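You operate a simulated robot arm through the tools that you are given. There is no shell and no other tool. Be economical: measure what you need, move in short steps, check, and stop when the job is done.

Carry out the task below with a simulated robot arm. There is one attempt and no reset: what you move stays moved.

## Task
Swap the cracked ring on the cart's SMALL socket for the black one from tray 2.
Fine: lay the cracked ring in the free corner of tray 1; shut tray 2; other rings, sockets and brake stay.

The check looks at the end state, three seconds after you hand in, the way a careful person would. Anything else that was tipped, shoved, dropped, spilled or broken makes it a failure.

## Robot
A 7-joint arm with a two-finger gripper, on a carriage that runs on a rail from [0.183, 0] to [-2.197, 0.004] (x, y) and turns from 3.089 to 8.901 rad about z. Base frame: it is fixed where the carriage stands at the start and does not move with it; the origin is on the floor, on the carriage's upright axis, x ahead of it, y to its left, z up. Lengths are in m, angles in rad, forces in N, time in s.
Its first joint turns from -2.601 to 2.601 rad. Places, roughly: brake pedal [0.5, -0.5, 0.1]; free corner of tray 1 [0.5, -0.6, 1]; second drawer of the cart [0.7, -0.7, 0.8]; sockA [0.7, -0.6, 1]; sockB [0.8, -0.6, 1]; sockC [0.6, -0.6, 1]. Payload 2.45 kg.
The TCP is the grasp point between the finger pads, 0.026 m short of the fingertips. In the tool frame z runs along the fingers and y along their closing line. Largest opening 0.096 m; the body of the gripper starts 0.069 m behind the TCP.
Orientation is that of the tool frame in the base frame, as [roll, pitch, yaw] about the fixed x, y, z axes, in that order (R = Rz(yaw) Ry(pitch) Rx(roll)). With the fingers straight down and closing along the base's y, the tool's x points along the base's -x, its y along +y and its z along -z.

## Interface
- The arm moves only by the tool move_arm. Its argument "deltas" is a list that holds one entry, the list of rows, each a list of 7 numbers: the turn, a rotation vector about the base's x, y, z in units of 4 degrees (1.0 is 4 degrees), then the shift along the base's x, y, z in units of 20 mm (1.0 is 20 mm), then the opening, from 0 (shut) to 1 (fully open). In form: [[[wx, wy, wz, tx, ty, tz, grip], ...]]. A call has 1 to 12 rows; each row shifts and turns the commanded pose from where the row before left it. A call with a number of a shift or a turn outside -1 to 1 is refused whole. A row lasts 0.2 s, in which the tool goes at most 0.05 m and 0.15 rad; a call with a longer step from one row to the next is refused whole, and so is a gripper value outside its range. Where a pose cannot be reached the arm comes as near as it can. A force on the tool above 50 N (or 10 N above the force at the start of the call, whichever is more), or a blocked arm, ends the call early, and 0.2 s more pass. The fingers move at their own pace and stop on an object; they squeeze with about 22 N. The grip force told is the motor's: it shows also when the fingers shut on nothing. Time passes only in rows, and 0.2 s behind the last, so rows that do not move let the fingers close. The reply holds the time, the measured pose of the TCP, the force on the tool along the base axes, the opening and the grip force, in the units named above and with some noise, with the torque about the TCP (base axes, N m) and any sound that the robot's microphone picked up, and new pictures: "pictures" is both (left out), scene, wrist or none.
- Cameras (640 x 400 px; columns grow to the right, rows downward): "scene" is now at [0.0158, 0.1029, 1.6691]; the picture's right is [-0.74, -0.68, 0.00], its down [-0.34, 0.37, -0.87] and it looks along [0.59, -0.64, -0.50] (base axes); focal length 252 px, centre (320, 200). "wrist" rides on the gripper at [0.082, 0.003, -0.098] in the tool frame; the picture's right is [-0.04, 1.00, 0.00], its down [-0.73, -0.03, -0.68] and it looks along [-0.68, -0.03, 0.73] (tool axes); focal length 256 px, centre (320, 200).
- lift_body(by): slides the trunk up (or, below 0, down) by that many m; the arm and the scene camera ride with it, the base frame stays. It gives what a move gives, with no picture.
- roll_base(legs): drives the robot by 1 to 6 legs, each [ahead, left, turn to the left] in m, m and rad, along the robot's own axes; the way and the turn of a leg run together, so that a leg with both is an arc; at most 1.5 m and 3.142 rad a leg. The arm and the cameras ride along, it lands a little off, and it stops where it bumps. It keeps to its track: a leg is cut to what the track allows. It gives what a move gives, and a new picture of the scene camera.
- pan_tilt(pan, tilt): turns the head with the scene camera to pan (to the left, within 2.705 rad either way) and tilt (down, from -0.506 to 1.204), counted from straight ahead of the robot. It gives what a move gives, and a new picture of the scene camera.
- probe_pixels(camera, pixels): for up to 12 pixels [column, row] of the newest picture of that camera ("zoom" is the newest enlarged one), the place [x, y, z] in the base frame of the surface seen there, good to about 0.002 m. It takes no simulated time.
- close_up(camera, box): a new picture of the part [left, top, right, bottom] of that camera's present view, enlarged. It takes no simulated time.
- sign_off(): hands the job in; it is judged then, once.

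Go step by step. Measure first, check grasps and placings, and put right what went wrong. The budget is 80 turns and 260 pictures, counting those below and the enlarged ones. Unless the task says otherwise, let go and move clear before handing in, and close with one line.

The tools are called after "Request:" as name(argument=value, ...) on one line, values as JSON. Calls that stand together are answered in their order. move_arm: Moves the arm, as the interface text tells. Its arguments: {"type":"object","properties":{"deltas":{"type":"array"},"pictures":{"type":"string","enum":["both","scene","wrist","none"]}},"required":["deltas"]} The other tools are called the same way: lift_body (by) slides the trunk up or down; roll_base (legs) drives the base; pan_tilt (pan, tilt) turns the head that bears the scene camera; probe_pixels (camera, pixels) gives the place of the surface under pixels of a picture; close_up (camera, box) takes an enlarged picture of a part of a camera's view; sign_off () hands the job in.

At the start:

```text
clock: 0.0
tcp_pos: [0.8602, -0.3098, 1.289]
orientation: [-3.141, 0.0, -3.141]
ft_force: [-0.4, -0.2, -0.8]
ft_torque: [-0.02, 0.0, 0.01]
gripper_width: 0.096
grip_force: 0.0
trunk travel left (down, up): [-0.65, 0.06]
robot x, y, heading: [-0.0, -0.0004, -0.005]
head pan, tilt: [-0.827, 0.525]
```

scene: 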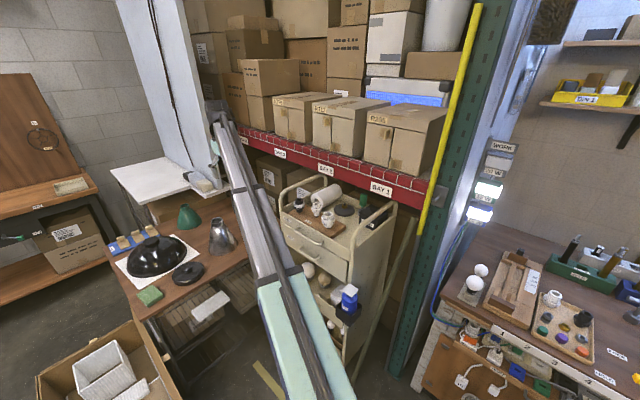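
wrist: 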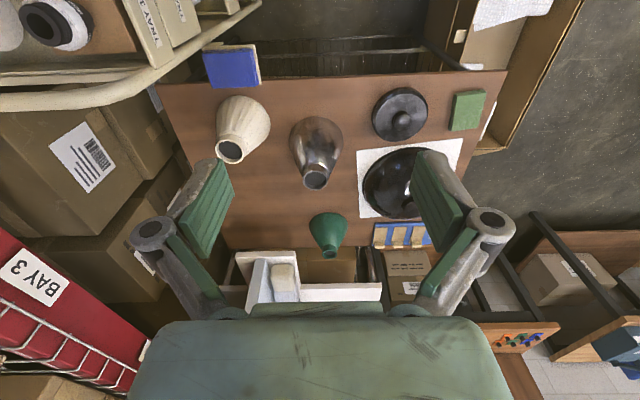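

The cart is around pixels (280-395, 175-350) in the scene view, partly behind the arm. I'll enlarge it first.

Request:
close_up(camera="scene", box=[260, 160, 420, 260])

Request:
close_up(camera="scene", box=[260, 240, 420, 360])

```text
4.00 times, centred on (340, 210) of scene
```

zoom: 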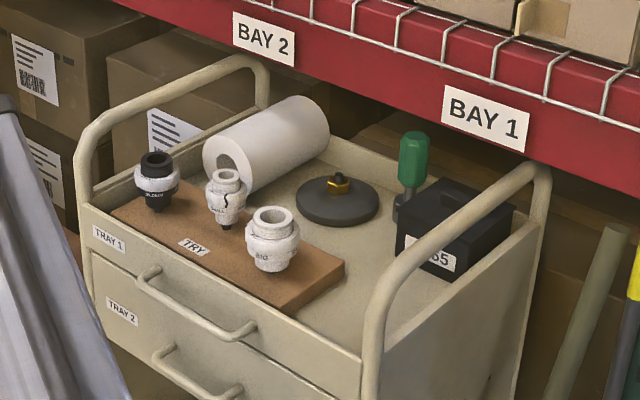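

```text
3.33 times, centred on (340, 300) of scene
```

zoom: 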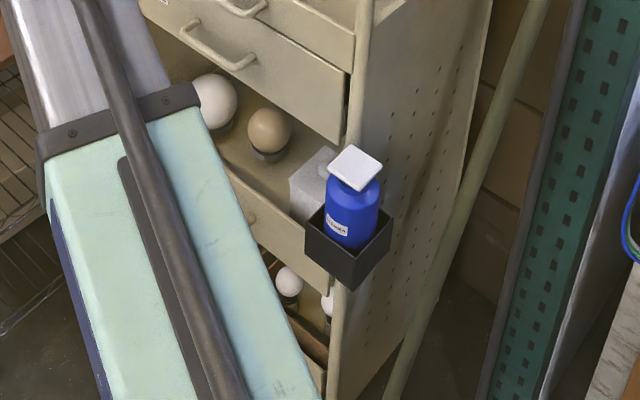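

The cart top shows three ringed sockets on a board, with labels TRAY 1 and TRAY 2 on the front. I'll zoom in further on the sockets and the front.

Request:
close_up(camera="scene", box=[284, 190, 348, 230])

Request:
probe_pixels(camera="zoom", pixels=[[155, 160], [225, 175], [270, 215], [192, 245], [120, 215], [340, 270], [108, 238], [122, 312]])

Request:
close_up(camera="scene", box=[276, 205, 356, 265])

```text
10.00 times, centred on (316, 210) of scene
```

zoom: 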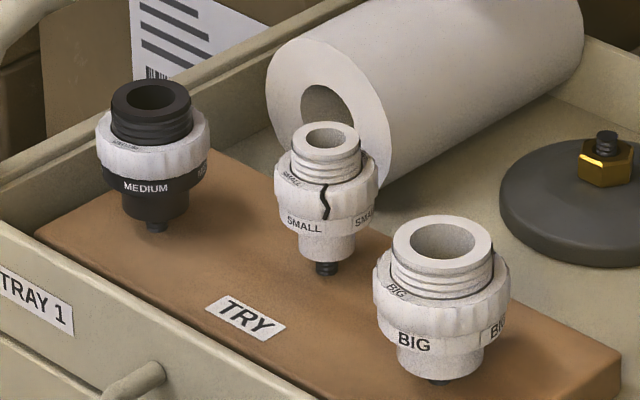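

```text
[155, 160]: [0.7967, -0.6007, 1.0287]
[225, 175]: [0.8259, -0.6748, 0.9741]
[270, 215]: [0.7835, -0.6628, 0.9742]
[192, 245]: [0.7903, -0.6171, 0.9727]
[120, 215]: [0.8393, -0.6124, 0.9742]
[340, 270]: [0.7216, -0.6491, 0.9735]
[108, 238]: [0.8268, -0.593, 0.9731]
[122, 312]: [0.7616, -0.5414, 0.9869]
```

```text
6.67 times, centred on (316, 235) of scene
```

zoom: 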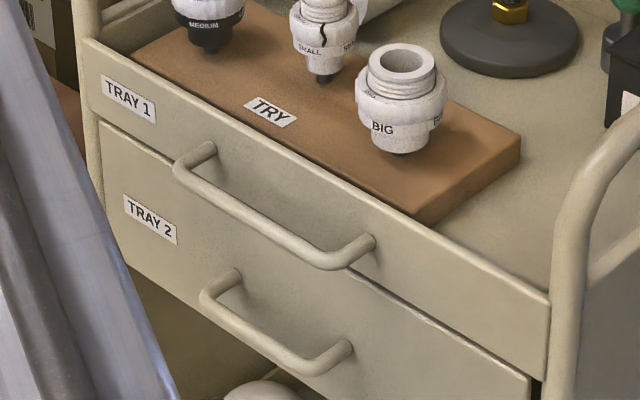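

Tray 1 is the open top, and tray 2 is the drawer under it with the lower handle. The crack is on the SMALL socket's screw collar. I'll measure the points.

Request:
probe_pixels(camera="zoom", pixels=[[212, 305], [345, 350], [260, 335], [240, 270], [195, 155], [270, 245], [365, 245], [150, 240], [420, 360], [95, 45], [545, 295], [490, 230]])

Request:
close_up(camera="scene", box=[300, 195, 332, 215])

Request:
probe_pixels(camera="zoom", pixels=[[338, 130], [270, 110], [400, 120], [338, 150], [330, 205], [235, 240], [340, 250], [435, 230], [330, 330], [325, 380], [340, 85]])

```text
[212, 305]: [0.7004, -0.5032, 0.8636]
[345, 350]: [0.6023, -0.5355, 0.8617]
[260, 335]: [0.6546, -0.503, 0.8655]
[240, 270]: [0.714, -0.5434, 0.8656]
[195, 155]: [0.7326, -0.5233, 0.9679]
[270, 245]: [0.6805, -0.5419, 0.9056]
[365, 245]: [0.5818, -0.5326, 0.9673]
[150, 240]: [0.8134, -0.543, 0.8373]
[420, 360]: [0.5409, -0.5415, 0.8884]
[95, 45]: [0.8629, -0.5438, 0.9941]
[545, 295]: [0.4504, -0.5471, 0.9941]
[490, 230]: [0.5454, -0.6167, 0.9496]
```

```text
16.00 times, centred on (316, 205) of scene
```

zoom: 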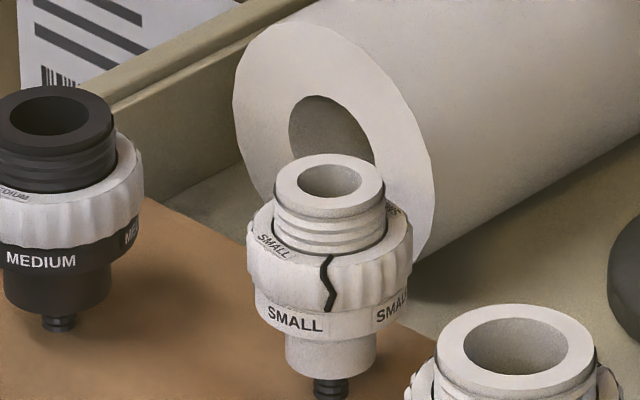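

```text
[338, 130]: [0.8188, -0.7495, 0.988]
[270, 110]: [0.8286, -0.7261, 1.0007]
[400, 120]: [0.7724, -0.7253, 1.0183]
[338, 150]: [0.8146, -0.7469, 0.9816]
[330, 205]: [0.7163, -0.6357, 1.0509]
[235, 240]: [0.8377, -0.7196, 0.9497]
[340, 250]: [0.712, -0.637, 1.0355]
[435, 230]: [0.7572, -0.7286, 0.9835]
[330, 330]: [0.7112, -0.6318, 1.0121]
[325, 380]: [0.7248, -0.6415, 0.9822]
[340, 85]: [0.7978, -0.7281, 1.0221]
```

The cart is square to the base: front face at y≈-0.545, lower handle bar at y≈-0.505, z≈0.863, x 0.60–0.71. I'll turn the tool to point along -y so it can grip that bar, staying high and clear in front of the cart.

Request:
move_arm(deltas=[[[-1, 0, 0, -0.85, 0.1, 0, 1], [-1, 0, 0, -0.85, 0.1, 0, 1], [-1, 0, 0, -0.85, 0.1, 0, 1], [-1, 0, 0, -0.85, 0.1, 0, 1], [-1, 0, 0, -0.85, 0.1, 0, 1], [-1, 0, 0, -0.85, 0.1, 0, 1], [-1, 0, 0, -0.85, 0.1, 0, 1], [-1, 0, 0, -0.85, 0.1, 0, 1], [-1, 0, 0, -0.85, 0, 0, 1], [-1, 0, 0, -0.85, 0, 0, 1], [-1, 0, 0, -0.85, 0, 0, 1], [-1, 0, 0, -0.85, 0, 0, 1]]], pictures="none")

Request:
move_arm(deltas=[[[-1, 0, 0, 0, 0, -0.5, 1], [-1, 0, 0, 0, 0, -0.5, 1], [-1, 0, 0, 0, 0, -0.5, 1], [-1, 0, 0, 0, 0, -0.5, 1], [-1, 0, 0, 0, 0, -0.5, 1], [-1, 0, 0, 0, 0, -0.5, 1], [-1, 0, 0, 0, 0, -0.5, 1], [-1, 0, 0, 0, 0, -0.5, 1], [-1, 0, 0, 0, 0, -0.5, 1], [-1, 0, 0, 0, 0, -0.5, 1], [-0.5, 0, 0, 0, 0, -0.5, 1]]], pictures="both")

```text
clock: 2.6
tcp_pos: [0.6553, -0.2946, 1.2911]
orientation: [-2.302, 0.0, -3.14]
ft_force: [-1.4, 0.5, -0.2]
ft_torque: [-0.01, -0.04, 0.03]
gripper_width: 0.0962
grip_force: 0.0
trunk travel left (down, up): [-0.65, 0.06]
robot x, y, heading: [0.0017, 0.0012, -0.0]
head pan, tilt: [-0.827, 0.525]
```

```text
clock: 5.0
tcp_pos: [0.6559, -0.2922, 1.1803]
orientation: [-1.568, -0.001, 3.142]
ft_force: [-0.2, -1.0, 0.0]
ft_torque: [-0.04, -0.03, -0.03]
gripper_width: 0.096
grip_force: 0.1
trunk travel left (down, up): [-0.65, 0.06]
robot x, y, heading: [0.0001, -0.0006, -0.001]
head pan, tilt: [-0.827, 0.525]
```

scene: 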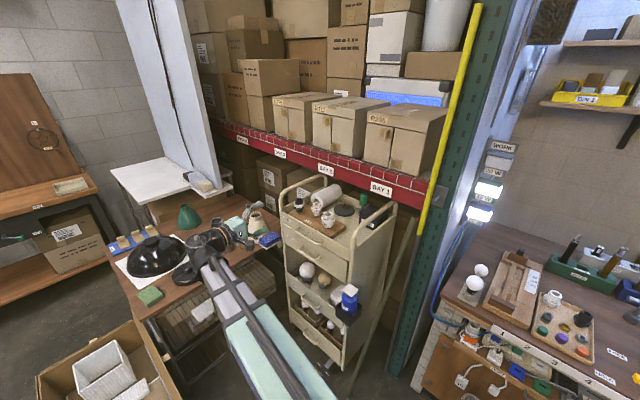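
wrist: 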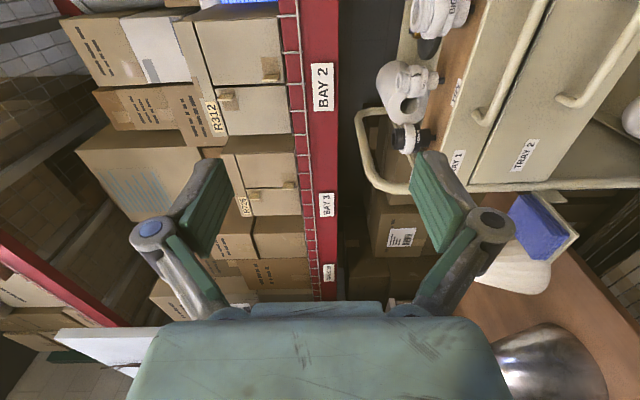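

The whole cart front is visible now, and the table with the jug, bowl and other items stands to the cart's left. I'll check how close those are and look for the pedal, bottle bin and drawer travel area.

Request:
probe_pixels(camera="wrist", pixels=[[550, 340], [500, 270], [540, 215], [590, 280], [490, 190]])

Request:
probe_pixels(camera="scene", pixels=[[270, 238], [349, 290], [346, 318], [308, 270], [230, 300], [272, 285], [262, 262], [306, 258]])

Request:
close_up(camera="scene", box=[260, 180, 420, 280])

Request:
close_up(camera="scene", box=[250, 260, 410, 360])

```text
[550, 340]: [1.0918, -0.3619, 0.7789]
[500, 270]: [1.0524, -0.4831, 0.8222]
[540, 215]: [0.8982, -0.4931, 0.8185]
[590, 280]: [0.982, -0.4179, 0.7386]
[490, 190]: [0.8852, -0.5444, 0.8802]
```

```text
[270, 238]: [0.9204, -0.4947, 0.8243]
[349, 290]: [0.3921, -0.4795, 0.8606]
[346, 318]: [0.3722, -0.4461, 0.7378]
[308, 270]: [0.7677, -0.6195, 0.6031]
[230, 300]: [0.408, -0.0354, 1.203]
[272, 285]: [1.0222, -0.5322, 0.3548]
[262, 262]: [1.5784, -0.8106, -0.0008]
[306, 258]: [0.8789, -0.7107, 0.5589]
```

```text
4.00 times, centred on (340, 230) of scene
```

zoom: 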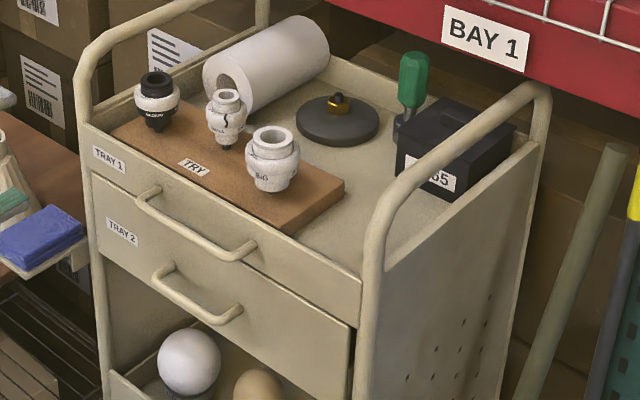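

```text
4.00 times, centred on (330, 310) of scene
```

zoom: 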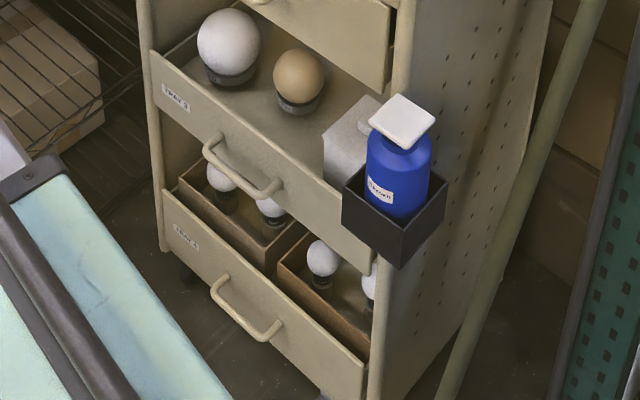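

The drawer path is clear: the bottle bin is at x≈0.38 and the sponge at x≥0.89. I'll bring the hand down in front of the lower handle.

Request:
move_arm(deltas=[[[0, 0, 0, 0, 0, -1, 0.7], [0, 0, 0, 0, 0, -1, 0.7], [0, 0, 0, 0, 0, -1, 0.7], [0, 0, 0, 0, 0, -1, 0.7], [0, 0, 0, 0, 0, -1, 0.7], [0, 0, 0, 0, 0, -1, 0.7], [0, 0, 0, 0, 0, -1, 0.7], [0, 0, 0, 0, 0, -1, 0.7], [0, 0, 0, 0, 0, -1, 0.7], [0, 0, 0, 0, 0, -1, 0.7], [0, 0, 0, 0, 0, -1, 0.7], [0, 0, 0, 0, 0, -1, 0.7]]], pictures="none")

Request:
move_arm(deltas=[[[0, 0, 0, 0, -1, -1, 0.7], [0, 0, 0, 0, -1, -1, 0.7], [0, 0, 0, 0, -1, -1, 0.7], [0, 0, 0, 0, -1, -0.8, 0.7], [0, 0, 0, 0, -1, 0, 0.7], [0, 0, 0, 0, -1, 0, 0.7]]], pictures="both")

```text
clock: 7.6
tcp_pos: [0.6574, -0.293, 0.9386]
orientation: [-1.571, 0.002, -3.141]
ft_force: [0.0, -0.3, -0.5]
ft_torque: [0.0, -0.02, -0.04]
gripper_width: 0.0675
grip_force: 0.1
trunk travel left (down, up): [-0.65, 0.06]
robot x, y, heading: [0.0005, -0.0008, 0.0]
head pan, tilt: [-0.827, 0.525]
```

```text
clock: 9.0
tcp_pos: [0.656, -0.4142, 0.863]
orientation: [-1.571, 0.001, -3.142]
ft_force: [0.4, 0.5, 0.5]
ft_torque: [0.0, -0.02, 0.0]
gripper_width: 0.0671
grip_force: 0.0
trunk travel left (down, up): [-0.65, 0.06]
robot x, y, heading: [0.0007, 0.0, 0.001]
head pan, tilt: [-0.827, 0.525]
```

scene: 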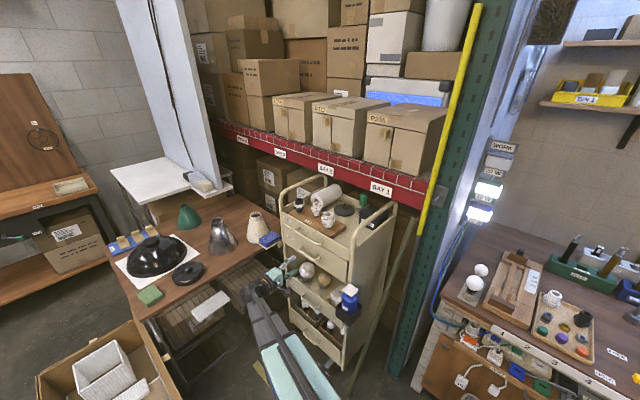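
wrist: 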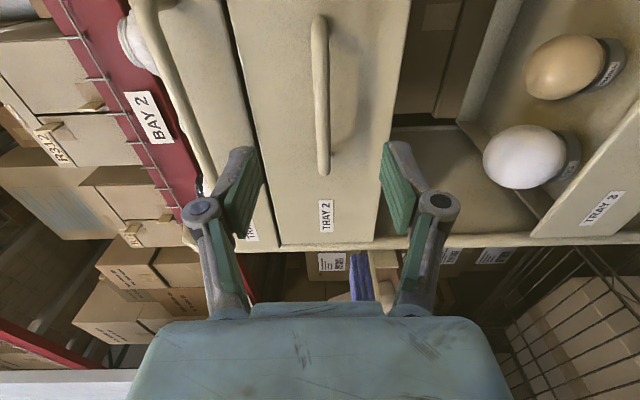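

The handle bar sits centered between the fingers. I'll advance 0.088 m and close on it.

Request:
move_arm(deltas=[[[0, 0, 0, 0, -1, 0, 0.7], [0, 0, 0, 0, -1, 0, 0.7], [0, 0, 0, 0, -1, 0, 0.7], [0, 0, 0, 0, -1, 0, 0.7], [0, 0, 0, 0, -0.4, 0, 0.7], [0, 0, 0, 0, 0, 0, 0], [0, 0, 0, 0, 0, 0, 0], [0, 0, 0, 0, 0, 0, 0]]], pictures="wrist")

```text
clock: 10.8
tcp_pos: [0.6553, -0.5017, 0.8601]
orientation: [-1.574, -0.001, -3.141]
ft_force: [-9.0, 9.4, -22.6]
ft_torque: [0.12, -0.04, 0.42]
gripper_width: 0.0107
grip_force: 37.8
trunk travel left (down, up): [-0.65, 0.06]
robot x, y, heading: [0.001, -0.0004, -0.003]
head pan, tilt: [-0.827, 0.525]
```

wrist: 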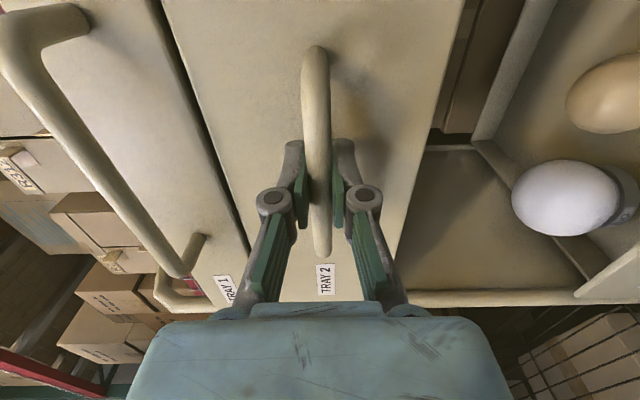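

Gripped at 0.0107 m wide, with a vertical strain of about 22 N. I'll ease the tool 3 mm down and pull the drawer 0.12 m.

Request:
move_arm(deltas=[[[0, 0, 0, 0, 0, -0.15, 0], [0, 0, 0, 0, 0.4, 0, 0], [0, 0, 0, 0, 0.5, 0, 0], [0, 0, 0, 0, 0.6, 0, 0], [0, 0, 0, 0, 0.6, 0, 0], [0, 0, 0, 0, 0.6, 0, 0], [0, 0, 0, 0, 0.6, 0, 0], [0, 0, 0, 0, 0.6, 0, 0], [0, 0, 0, 0, 0.6, 0, 0], [0, 0, 0, 0, 0.6, 0, 0], [0, 0, 0, 0, 0.5, 0, 0], [0, 0, 0, 0, 0.4, 0, 0]]], pictures="scene")

Request:
close_up(camera="scene", box=[250, 180, 410, 280])

```text
clock: 13.4
tcp_pos: [0.6545, -0.3818, 0.8616]
orientation: [-1.571, 0.001, 3.14]
ft_force: [-9.7, 0.2, -2.5]
ft_torque: [-0.01, 0.02, 0.65]
gripper_width: 0.0103
grip_force: 37.6
trunk travel left (down, up): [-0.65, 0.06]
robot x, y, heading: [-0.0021, 0.0022, -0.001]
head pan, tilt: [-0.827, 0.525]
```

scene: 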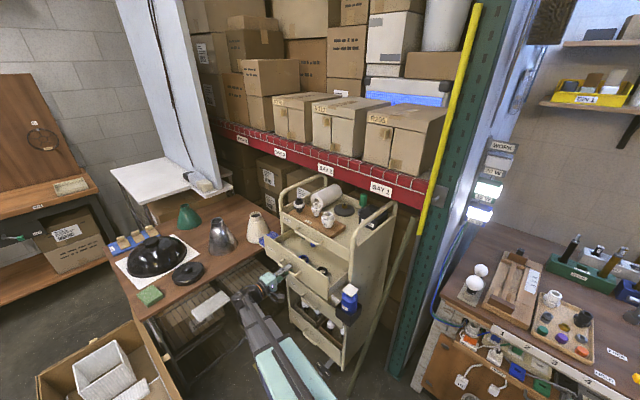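

```text
4.00 times, centred on (330, 230) of scene
```

zoom: 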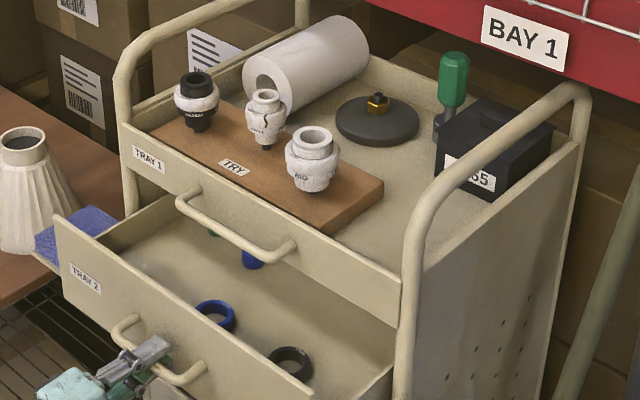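

The drawer slides freely and shows a black and a blue ring. I'll pull another 0.09 m.

Request:
move_arm(deltas=[[[0, 0, 0, 0, 0.4, 0, 0], [0, 0, 0, 0, 0.5, 0, 0], [0, 0, 0, 0, 0.6, 0, 0], [0, 0, 0, 0, 0.6, 0, 0], [0, 0, 0, 0, 0.6, 0, 0], [0, 0, 0, 0, 0.6, 0, 0], [0, 0, 0, 0, 0.6, 0, 0], [0, 0, 0, 0, 0.4, 0, 0], [0, 0, 0, 0, 0.2, 0, 0], [0, 0, 0, 0, 0, 0, 0]]], pictures="scene")

Request:
close_up(camera="scene", box=[250, 200, 378, 280])

```text
clock: 15.6
tcp_pos: [0.656, -0.2914, 0.8608]
orientation: [-1.571, 0.0, -3.141]
ft_force: [-10.2, -0.2, -8.6]
ft_torque: [0.05, 0.03, 0.34]
gripper_width: 0.0105
grip_force: 37.9
trunk travel left (down, up): [-0.65, 0.06]
robot x, y, heading: [0.0009, -0.0021, -0.0]
head pan, tilt: [-0.827, 0.525]
```

scene: 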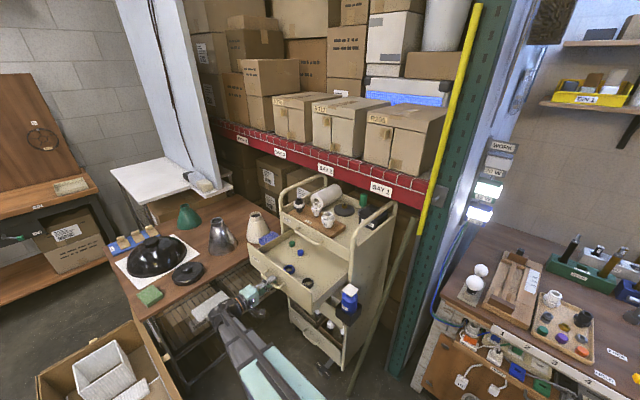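

```text
5.00 times, centred on (314, 240) of scene
```

zoom: 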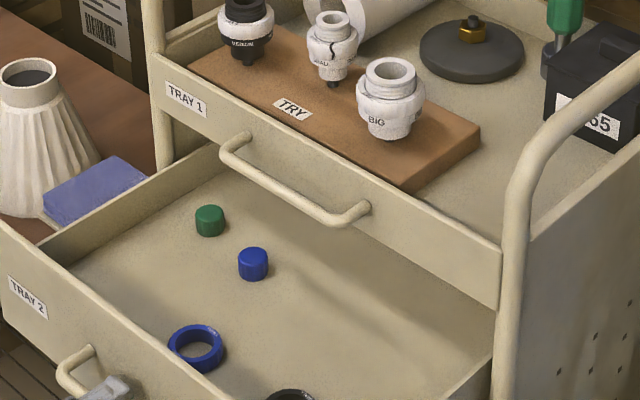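

Tray 2 is open enough. I'll release the handle, back off, lift the hand, and measure the rings.

Request:
move_arm(deltas=[[[0, 0, 0, 0, 0, 0, 0.5], [0, 0, 0, 0, 0, 0, 0.5], [0, 0, 0, 0, 0.8, 0, 0.5], [0, 0, 0, 0, 1, 0, 0.5], [0, 0, 0, 0, 1, 0, 0.5], [0, 0, 0, 0, 1, 0.5, 0.5], [0, 0, 0, 0, 0, 1, 0.5], [0, 0, 0, 0, 0, 1, 0.5], [0, 0, 0, 0, 0, 1, 0.5], [0, 0, 0, 0, 0, 1, 0.5], [0, 0, 0, 0, 0, 1, 0.5], [0, 0, 0, 0, 0, 1, 0.5]]], pictures="none")

Request:
move_arm(deltas=[[[1, 0, 0, 0, -0.2, 1, 0.5], [1, 0, 0, 0, -0.2, 1, 0.5], [1, 0, 0, 0, -0.2, 1, 0.5], [1, 0, 0, 0, -0.2, 1, 0.5], [1, 0, 0, 0, -0.2, 1, 0.5], [1, 0, 0, 0, -0.2, 1, 0.5], [1, 0, 0, 0, -0.2, 1, 0.5], [1, 0, 0, 0, -0.2, 1, 0.5], [1, 0, 0, 0, -0.2, 1, 0.5], [1, 0, 0, 0, -0.2, 0, 0.5], [1, 0, 0, 0, -0.2, 0, 0.5], [1, 0, 0, 0, -0.2, 0, 0.5]]], pictures="scene")

```text
clock: 18.2
tcp_pos: [0.657, -0.2157, 0.9905]
orientation: [-1.569, -0.001, -3.141]
ft_force: [-0.1, -0.6, 0.4]
ft_torque: [0.03, 0.04, 0.01]
gripper_width: 0.0477
grip_force: 0.0
trunk travel left (down, up): [-0.65, 0.06]
robot x, y, heading: [0.001, 0.0001, 0.004]
head pan, tilt: [-0.827, 0.525]
```

```text
clock: 20.8
tcp_pos: [0.6558, -0.2644, 1.1707]
orientation: [-2.41, 0.0, 3.141]
ft_force: [-0.1, 1.1, -0.2]
ft_torque: [-0.02, -0.01, -0.01]
gripper_width: 0.048
grip_force: 0.1
trunk travel left (down, up): [-0.65, 0.06]
robot x, y, heading: [0.0034, -0.0011, 0.004]
head pan, tilt: [-0.827, 0.525]
```

scene: 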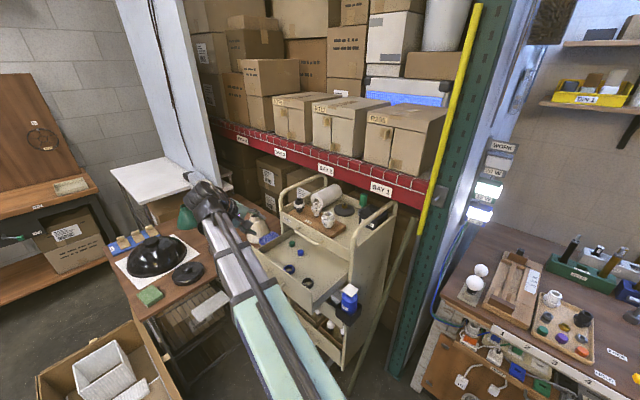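

Released cleanly. I'll finish turning the tool down, bring it up over the SMALL socket with the wrist camera, and zoom on the drawer.

Request:
close_up(camera="scene", box=[274, 240, 338, 280])

Request:
probe_pixels(camera="zoom", pixels=[[150, 290], [290, 410], [150, 255], [345, 390]])

Request:
move_arm(deltas=[[[1, 0, 0, 0, -0.3, 0.5, 0.7], [1, 0, 0, 0, -0.3, 0.5, 0.7], [1, 0, 0, 0, -0.3, 0.5, 0.7], [1, 0, 0, 0, -0.3, 0.5, 0.7], [1, 0, 0, 0, -0.3, 0.5, 0.7], [1, 0, 0, 0, -0.3, 0.5, 0.7], [1, 0, 0, 0, -0.3, 0.5, 0.7], [1, 0, 0, 0, -0.3, 0.5, 0.7], [1, 0, 0, 0, -0.3, 0, 0.7], [1, 0, 0, 0, -0.3, 0, 0.7], [0.5, 0, 0, 0, 0, 0, 0.7]]], pictures="both")

```text
10.00 times, centred on (306, 260) of scene
```

zoom: 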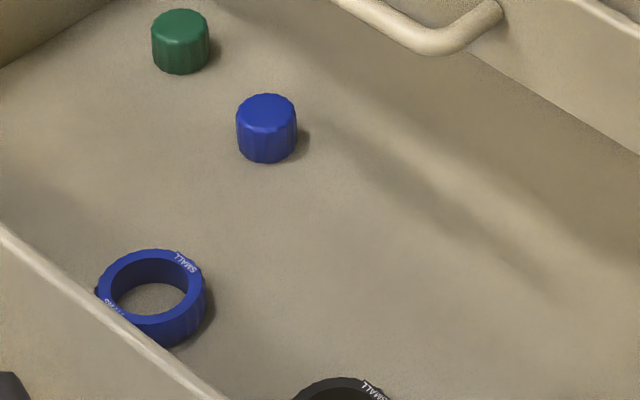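

```text
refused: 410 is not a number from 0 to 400
```

```text
clock: 23.2
tcp_pos: [0.6564, -0.3235, 1.2501]
orientation: [3.14, 0.002, -3.141]
ft_force: [-0.2, 0.4, -0.5]
ft_torque: [0.06, 0.0, -0.01]
gripper_width: 0.067
grip_force: 0.0
trunk travel left (down, up): [-0.65, 0.06]
robot x, y, heading: [0.0013, -0.0013, -0.002]
head pan, tilt: [-0.827, 0.525]
```

scene: 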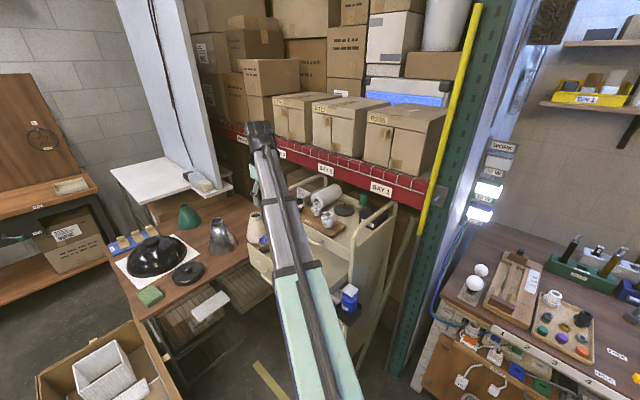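
wrist: 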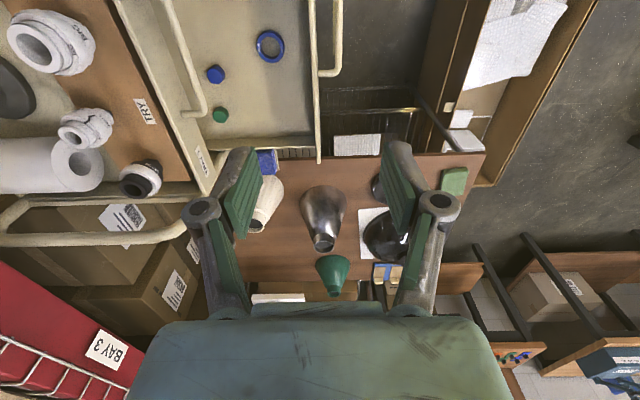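

The tool now points down. I'll measure the SMALL socket's collar from both cameras.

Request:
close_up(camera="wrist", box=[40, 95, 136, 155])

Request:
close_up(camera="scene", box=[300, 195, 332, 215])

Request:
probe_pixels(camera="zoom", pixels=[[285, 180], [375, 185], [330, 160], [325, 200], [262, 245], [400, 235], [340, 262], [335, 305], [335, 330], [395, 250], [320, 235], [262, 275]])

```text
6.67 times, centred on (88, 125) of wrist
```

zoom: 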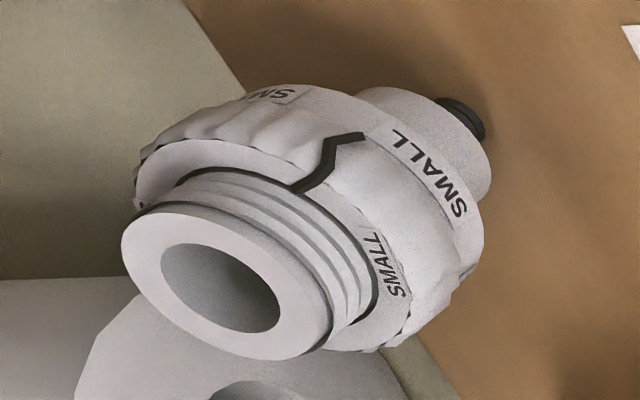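

```text
16.00 times, centred on (316, 205) of scene
```

zoom: 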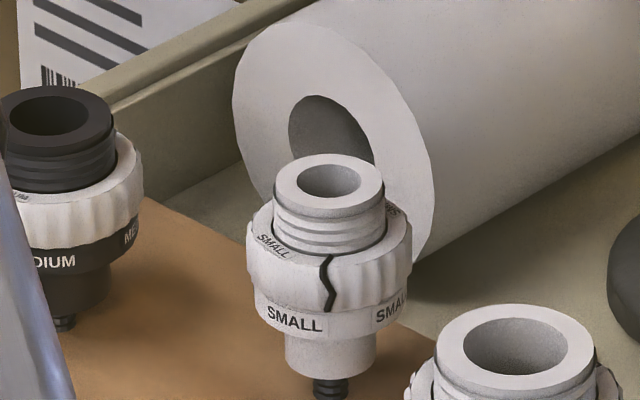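

```text
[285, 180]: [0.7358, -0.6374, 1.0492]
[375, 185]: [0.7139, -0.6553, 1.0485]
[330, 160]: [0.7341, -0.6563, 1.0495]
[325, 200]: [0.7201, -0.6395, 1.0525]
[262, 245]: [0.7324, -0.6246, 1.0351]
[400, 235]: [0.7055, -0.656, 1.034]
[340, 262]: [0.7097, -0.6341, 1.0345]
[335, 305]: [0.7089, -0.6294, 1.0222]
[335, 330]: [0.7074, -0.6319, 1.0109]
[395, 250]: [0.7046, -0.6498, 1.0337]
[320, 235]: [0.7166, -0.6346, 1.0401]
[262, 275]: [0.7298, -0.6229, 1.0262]
```

The SMALL collar is centred near (0.726,-0.648), radius ≈0.025, z 1.016–1.035, with a flange just below it. I'll check the neighbours, roll and black ring positions for clearance.

Request:
close_up(camera="scene", box=[284, 190, 348, 230])

Request:
probe_pixels(camera="zoom", pixels=[[400, 240], [485, 240], [440, 270], [445, 218], [375, 290], [505, 280], [435, 320], [140, 170], [190, 105], [300, 130], [205, 150], [350, 150]])

Request:
close_up(camera="wrist", box=[0, 0, 160, 200])

Request:
probe_pixels(camera="wrist", pixels=[[36, 50], [82, 160], [95, 180], [68, 132], [70, 140], [74, 124], [140, 172], [150, 190], [88, 150], [105, 135]])

```text
10.00 times, centred on (316, 210) of scene
```

zoom: 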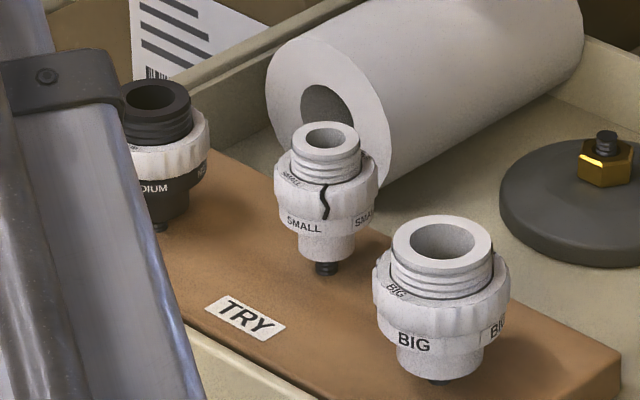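

```text
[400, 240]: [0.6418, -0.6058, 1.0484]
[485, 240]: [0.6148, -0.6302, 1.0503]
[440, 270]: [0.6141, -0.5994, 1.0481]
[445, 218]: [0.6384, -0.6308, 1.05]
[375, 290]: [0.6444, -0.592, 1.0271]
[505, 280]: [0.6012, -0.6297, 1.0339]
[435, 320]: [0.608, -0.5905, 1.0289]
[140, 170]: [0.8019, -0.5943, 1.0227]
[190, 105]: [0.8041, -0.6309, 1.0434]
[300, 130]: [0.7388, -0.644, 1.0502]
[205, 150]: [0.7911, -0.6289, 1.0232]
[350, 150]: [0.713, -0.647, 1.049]
```

```text
2.00 times, centred on (80, 100) of wrist
```

zoom: 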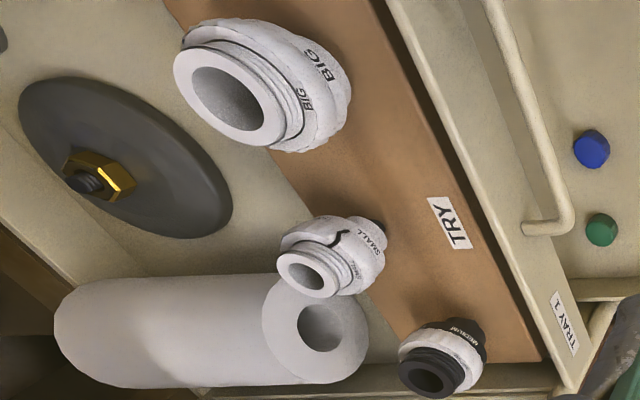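

```text
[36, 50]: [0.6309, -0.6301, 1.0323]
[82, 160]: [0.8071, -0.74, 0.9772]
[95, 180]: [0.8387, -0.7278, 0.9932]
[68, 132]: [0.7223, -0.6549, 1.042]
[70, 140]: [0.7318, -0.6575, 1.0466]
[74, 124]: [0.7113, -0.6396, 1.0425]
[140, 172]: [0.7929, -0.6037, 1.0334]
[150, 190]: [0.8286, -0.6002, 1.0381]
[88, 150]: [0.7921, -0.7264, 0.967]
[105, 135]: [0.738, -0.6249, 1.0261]
```

Clearances are fine: BIG at (0.628,-0.616), MEDIUM at (0.805,-0.613), roll beyond y=-0.725. SMALL is 0.97 m from the robot axis, near the reach limit, so I'll roll 0.1 m ahead first.

Request:
roll_base(legs=[[0.1, 0, 0]])

```text
clock: 24.3
tcp_pos: [0.7538, -0.3228, 1.2504]
orientation: [-3.141, 0.001, -3.139]
ft_force: [0.0, -0.6, -0.5]
ft_torque: [0.02, 0.05, 0.02]
gripper_width: 0.0669
grip_force: 0.0
trunk travel left (down, up): [-0.65, 0.06]
robot x, y, heading: [0.1047, 0.0013, 0.005]
head pan, tilt: [-0.827, 0.525]
```

scene: 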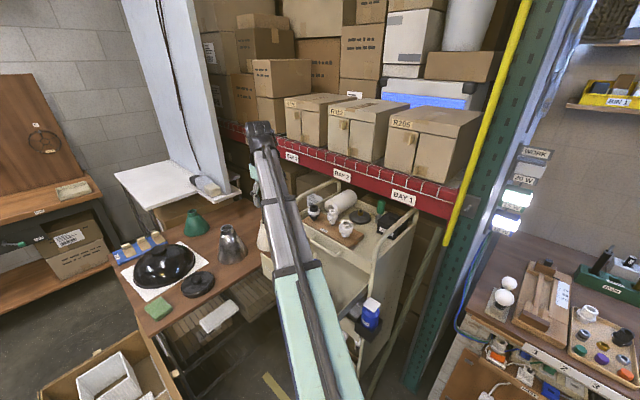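

The carriage is now at x≈0.105. I'll move over the SMALL socket, staying high.

Request:
probe_pixels(camera="scene", pixels=[[342, 175], [404, 197], [330, 150]])

Request:
move_arm(deltas=[[[0, 0, 0, -0.13, -1, 0, 0.7], [0, 0, 0, -0.13, -1, 0, 0.7], [0, 0, 0, -0.13, -1, 0, 0.7], [0, 0, 0, -0.13, -1, 0, 0.7], [0, 0, 0, -0.13, -1, 0, 0.7], [0, 0, 0, -0.13, -1, 0, 0.7], [0, 0, 0, -0.13, -1, 0, 0.7], [0, 0, 0, -0.13, -1, 0, 0.7], [0, 0, 0, -0.13, -1, 0, 0.7], [0, 0, 0, -0.13, -1, 0, 0.7], [0, 0, 0, -0.09, -1, 0, 0.7]]], pictures="both")

```text
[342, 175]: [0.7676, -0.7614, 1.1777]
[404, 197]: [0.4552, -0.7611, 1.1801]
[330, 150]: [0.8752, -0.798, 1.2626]
```

```text
clock: 26.7
tcp_pos: [0.7254, -0.5443, 1.252]
orientation: [-3.142, 0.001, -3.139]
ft_force: [0.1, 0.1, -0.7]
ft_torque: [-0.02, 0.0, 0.04]
gripper_width: 0.067
grip_force: 0.0
trunk travel left (down, up): [-0.65, 0.06]
robot x, y, heading: [0.1007, -0.0004, -0.003]
head pan, tilt: [-0.827, 0.525]
```

scene: 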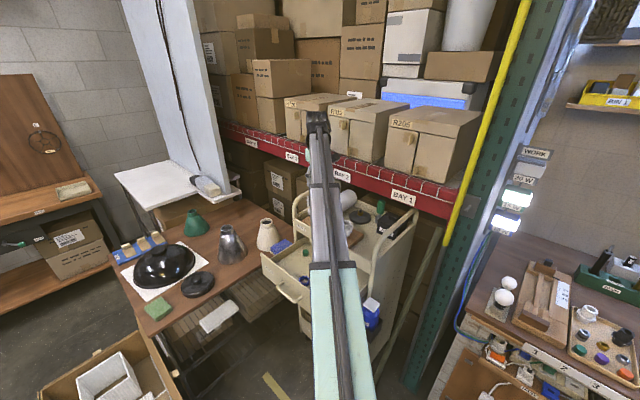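
wrist: 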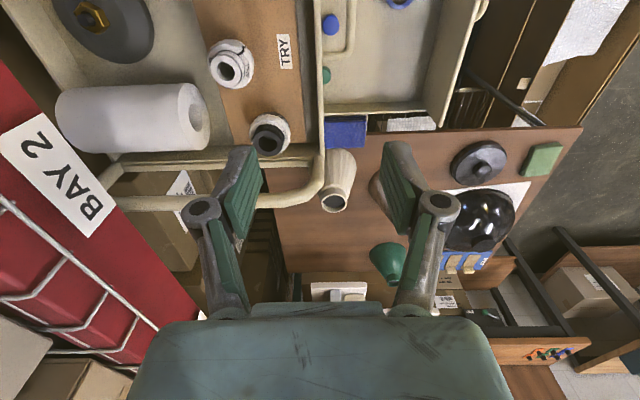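

The red beam is at y≈-0.76, so the wrist camera must not swing to the -y side. I'll pre-turn the tool 90° clockwise here to leave room for a counter-clockwise unscrewing stroke.

Request:
move_arm(deltas=[[[0, 0, -1, 0, 0, 0, 0.7], [0, 0, -1, 0, 0, 0, 0.7], [0, 0, -1, 0, 0, 0, 0.7], [0, 0, -1, 0, 0, 0, 0.7], [0, 0, -1, 0, 0, 0, 0.7], [0, 0, -1, 0, 0, 0, 0.7], [0, 0, -1, 0, 0, 0, 0.7], [0, 0, -1, 0, 0, 0, 0.7], [0, 0, -1, 0, 0, 0, 0.7], [0, 0, -1, 0, 0, 0, 0.7], [0, 0, -1, 0, 0, 0, 0.7], [0, 0, -1, 0, 0, 0, 0.7]]], pictures="none")

Request:
move_arm(deltas=[[[0, 0, -1, 0, 0, 0, 0.7], [0, 0, -1, 0, 0, 0, 0.7], [0, 0, -1, 0, 0, 0, 0.7], [0, 0, -1, 0, 0, 0, 0.7], [0, 0, -1, 0, 0, 0, 0.7], [0, 0, -1, 0, 0, 0, 0.7], [0, 0, -1, 0, 0, 0, 0.7], [0, 0, -1, 0, 0, 0, 0.7], [0, 0, -1, 0, 0, 0, 0.7], [0, 0, -1, 0, 0, 0, 0.7], [0, 0, -0.5, 0, 0, 0, 0.7]]], pictures="both")

```text
clock: 29.3
tcp_pos: [0.7265, -0.5414, 1.2508]
orientation: [-3.141, 0.001, 2.304]
ft_force: [0.8, -0.6, -1.2]
ft_torque: [0.03, 0.01, -0.01]
gripper_width: 0.0673
grip_force: 0.1
trunk travel left (down, up): [-0.65, 0.06]
robot x, y, heading: [0.096, -0.0032, -0.001]
head pan, tilt: [-0.827, 0.525]
```

```text
clock: 31.7
tcp_pos: [0.7252, -0.5432, 1.2493]
orientation: [-3.141, 0.0, 1.569]
ft_force: [-0.2, 0.5, 0.0]
ft_torque: [0.02, 0.02, -0.01]
gripper_width: 0.0671
grip_force: 0.0
trunk travel left (down, up): [-0.65, 0.06]
robot x, y, heading: [0.0951, -0.0021, 0.003]
head pan, tilt: [-0.827, 0.525]
```

scene: 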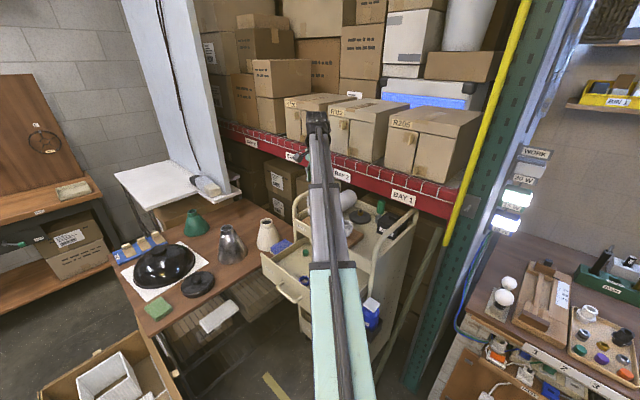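
wrist: 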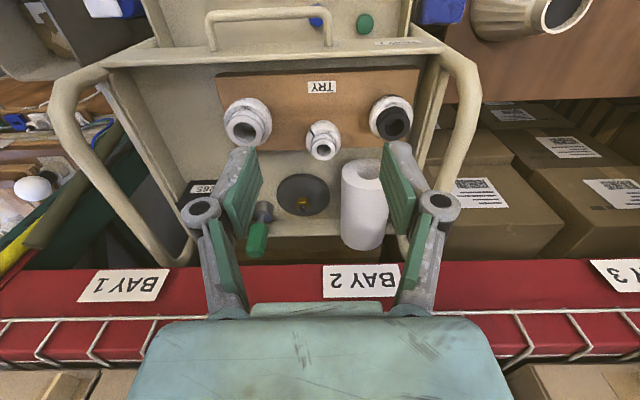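

Excellent view of all three sockets, with SMALL at (322,140). I'll refine its centre from here.

Request:
close_up(camera="wrist", box=[290, 115, 354, 155])

Request:
probe_pixels(camera="zoom", pixels=[[240, 300], [430, 310], [335, 395], [340, 260], [160, 230], [470, 230], [180, 150], [460, 160], [320, 80], [300, 230], [380, 240], [240, 200]])

```text
10.00 times, centred on (322, 135) of wrist
```

zoom: 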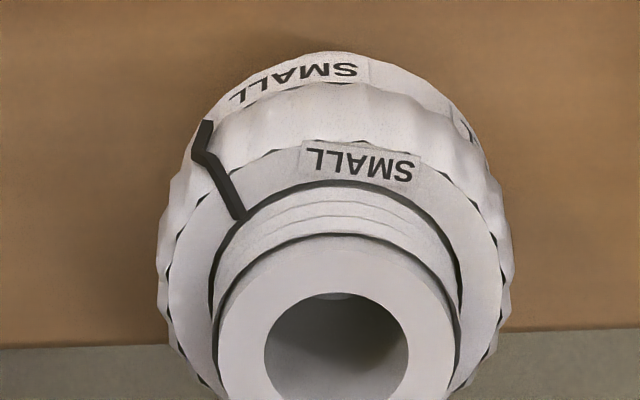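

```text
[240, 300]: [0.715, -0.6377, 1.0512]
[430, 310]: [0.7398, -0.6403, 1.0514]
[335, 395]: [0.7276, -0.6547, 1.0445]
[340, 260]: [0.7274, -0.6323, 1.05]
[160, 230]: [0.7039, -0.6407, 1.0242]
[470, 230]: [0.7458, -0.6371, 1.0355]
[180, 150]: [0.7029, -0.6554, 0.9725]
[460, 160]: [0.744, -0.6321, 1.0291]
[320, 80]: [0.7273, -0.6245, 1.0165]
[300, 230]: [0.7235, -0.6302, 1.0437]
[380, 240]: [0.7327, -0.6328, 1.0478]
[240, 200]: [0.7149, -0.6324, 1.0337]
```

The centre is (0.7272,-0.648), collar radius ≈0.024, z ≈1.018–1.035. I'll move over it and descend to 30 mm above the grip height.

Request:
move_arm(deltas=[[[0, 0, 0, 0.1, -1, 0, 0.7], [0, 0, 0, 0, -1, 0, 0.7], [0, 0, 0, 0, -1, 0, 0.7], [0, 0, 0, 0, -1, 0, 0.7], [0, 0, 0, 0, -1, -0.6, 0.7], [0, 0, 0, 0, -0.24, -1, 0.7], [0, 0, 0, 0, 0, -1, 0.7], [0, 0, 0, 0, 0, -1, 0.7], [0, 0, 0, 0, 0, -1, 0.7], [0, 0, 0, 0, 0, -1, 0.7], [0, 0, 0, 0, 0, -1, 0.7], [0, 0, 0, 0, 0, -1, 0.7]]], pictures="both")

```text
clock: 34.3
tcp_pos: [0.7275, -0.6481, 1.0975]
orientation: [3.141, 0.001, 1.573]
ft_force: [-0.6, 0.5, 0.7]
ft_torque: [0.0, -0.02, -0.01]
gripper_width: 0.0671
grip_force: 0.0
trunk travel left (down, up): [-0.65, 0.06]
robot x, y, heading: [0.1032, 0.0013, 0.003]
head pan, tilt: [-0.827, 0.525]
```

scene: 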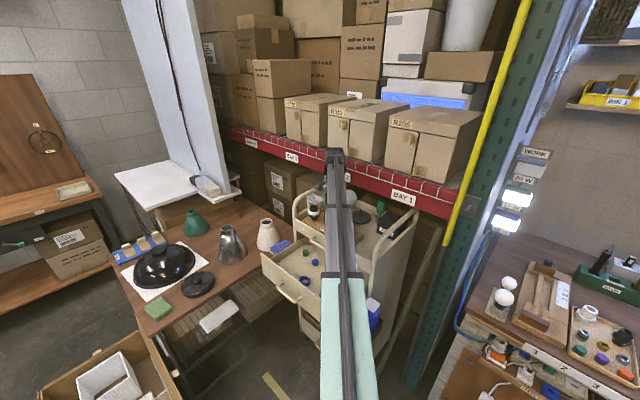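
wrist: 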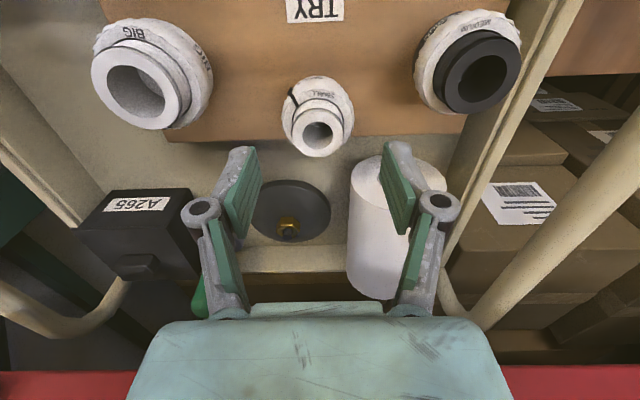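

SMALL sits at column ≈318, aligned between the fingers. I'll descend to z 1.046 (fingertips just above the flange) and close.

Request:
move_arm(deltas=[[[0, 0, 0, 0, 0, -1, 0.7], [0, 0, 0, 0, 0, -1, 0.7], [0, 0, 0, 0, 0, -0.57, 0.7], [0, 0, 0, 0, 0, 0, 0.6], [0, 0, 0, 0, 0, 0, 0.5], [0, 0, 0, 0, 0, 0, 0.4], [0, 0, 0, 0, 0, 0, 0.4]]], pictures="wrist")

Request:
close_up(camera="wrist", box=[240, 100, 400, 200])

```text
clock: 35.9
tcp_pos: [0.7274, -0.6481, 1.048]
orientation: [-3.141, 0.0, 1.57]
ft_force: [-10.7, 1.6, 1.8]
ft_torque: [0.06, 0.39, 0.03]
gripper_width: 0.0486
grip_force: 22.0
trunk travel left (down, up): [-0.65, 0.06]
robot x, y, heading: [0.097, -0.0003, 0.004]
head pan, tilt: [-0.827, 0.525]
```

wrist: 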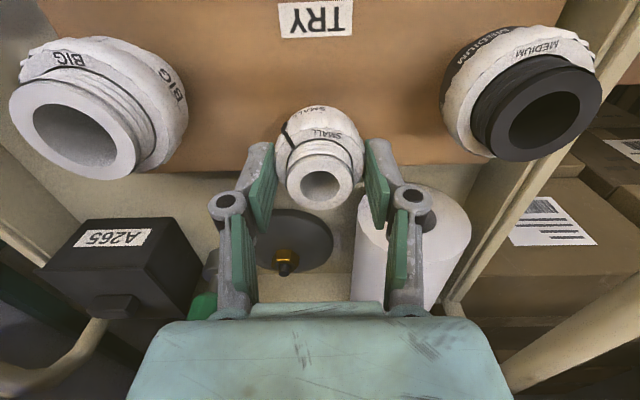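

```text
4.00 times, centred on (320, 150) of wrist
```

zoom: 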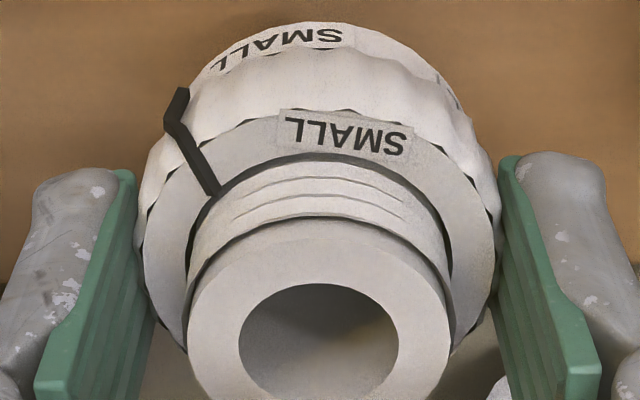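

Gripped at 0.0486 m; the -x force means I'm about 1 mm off. I'll ease that and test a 20° counter-clockwise turn.

Request:
move_arm(deltas=[[[0, 0, 0, -0.05, 0, 0, 0.2], [0, 0, 0.5, 0, 0, 0, 0.2], [0, 0, 1, 0, 0, 0, 0.2], [0, 0, 1, 0, 0, 0, 0.2], [0, 0, 1, 0, 0, 0, 0.2], [0, 0, 1, 0, 0, 0, 0.2], [0, 0, 0.5, 0, 0, 0, 0.2]]], pictures="wrist")

Request:
close_up(camera="wrist", box=[240, 100, 400, 200])

```text
clock: 37.5
tcp_pos: [0.7272, -0.6473, 1.0477]
orientation: [3.139, 0.001, 1.924]
ft_force: [2.9, -5.9, 16.4]
ft_torque: [-0.15, 0.02, 0.02]
gripper_width: 0.0482
grip_force: 21.9
trunk travel left (down, up): [-0.65, 0.06]
robot x, y, heading: [0.0964, 0.0023, 0.001]
head pan, tilt: [-0.827, 0.525]
```

wrist: 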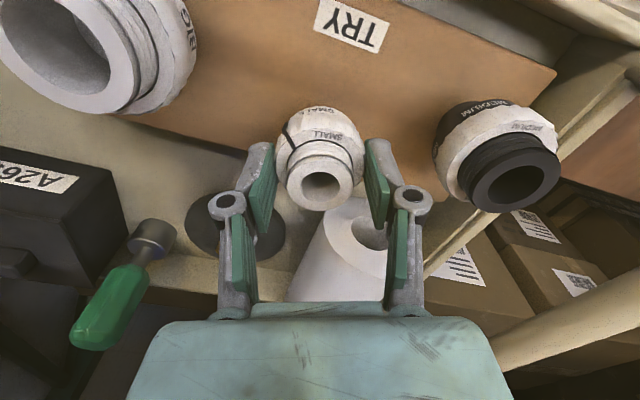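

```text
4.00 times, centred on (320, 150) of wrist
```

zoom: 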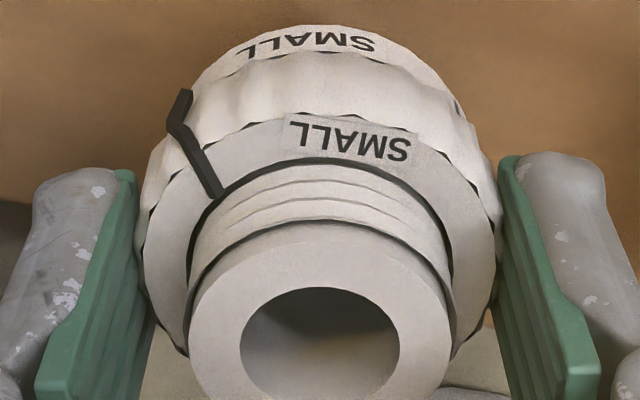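

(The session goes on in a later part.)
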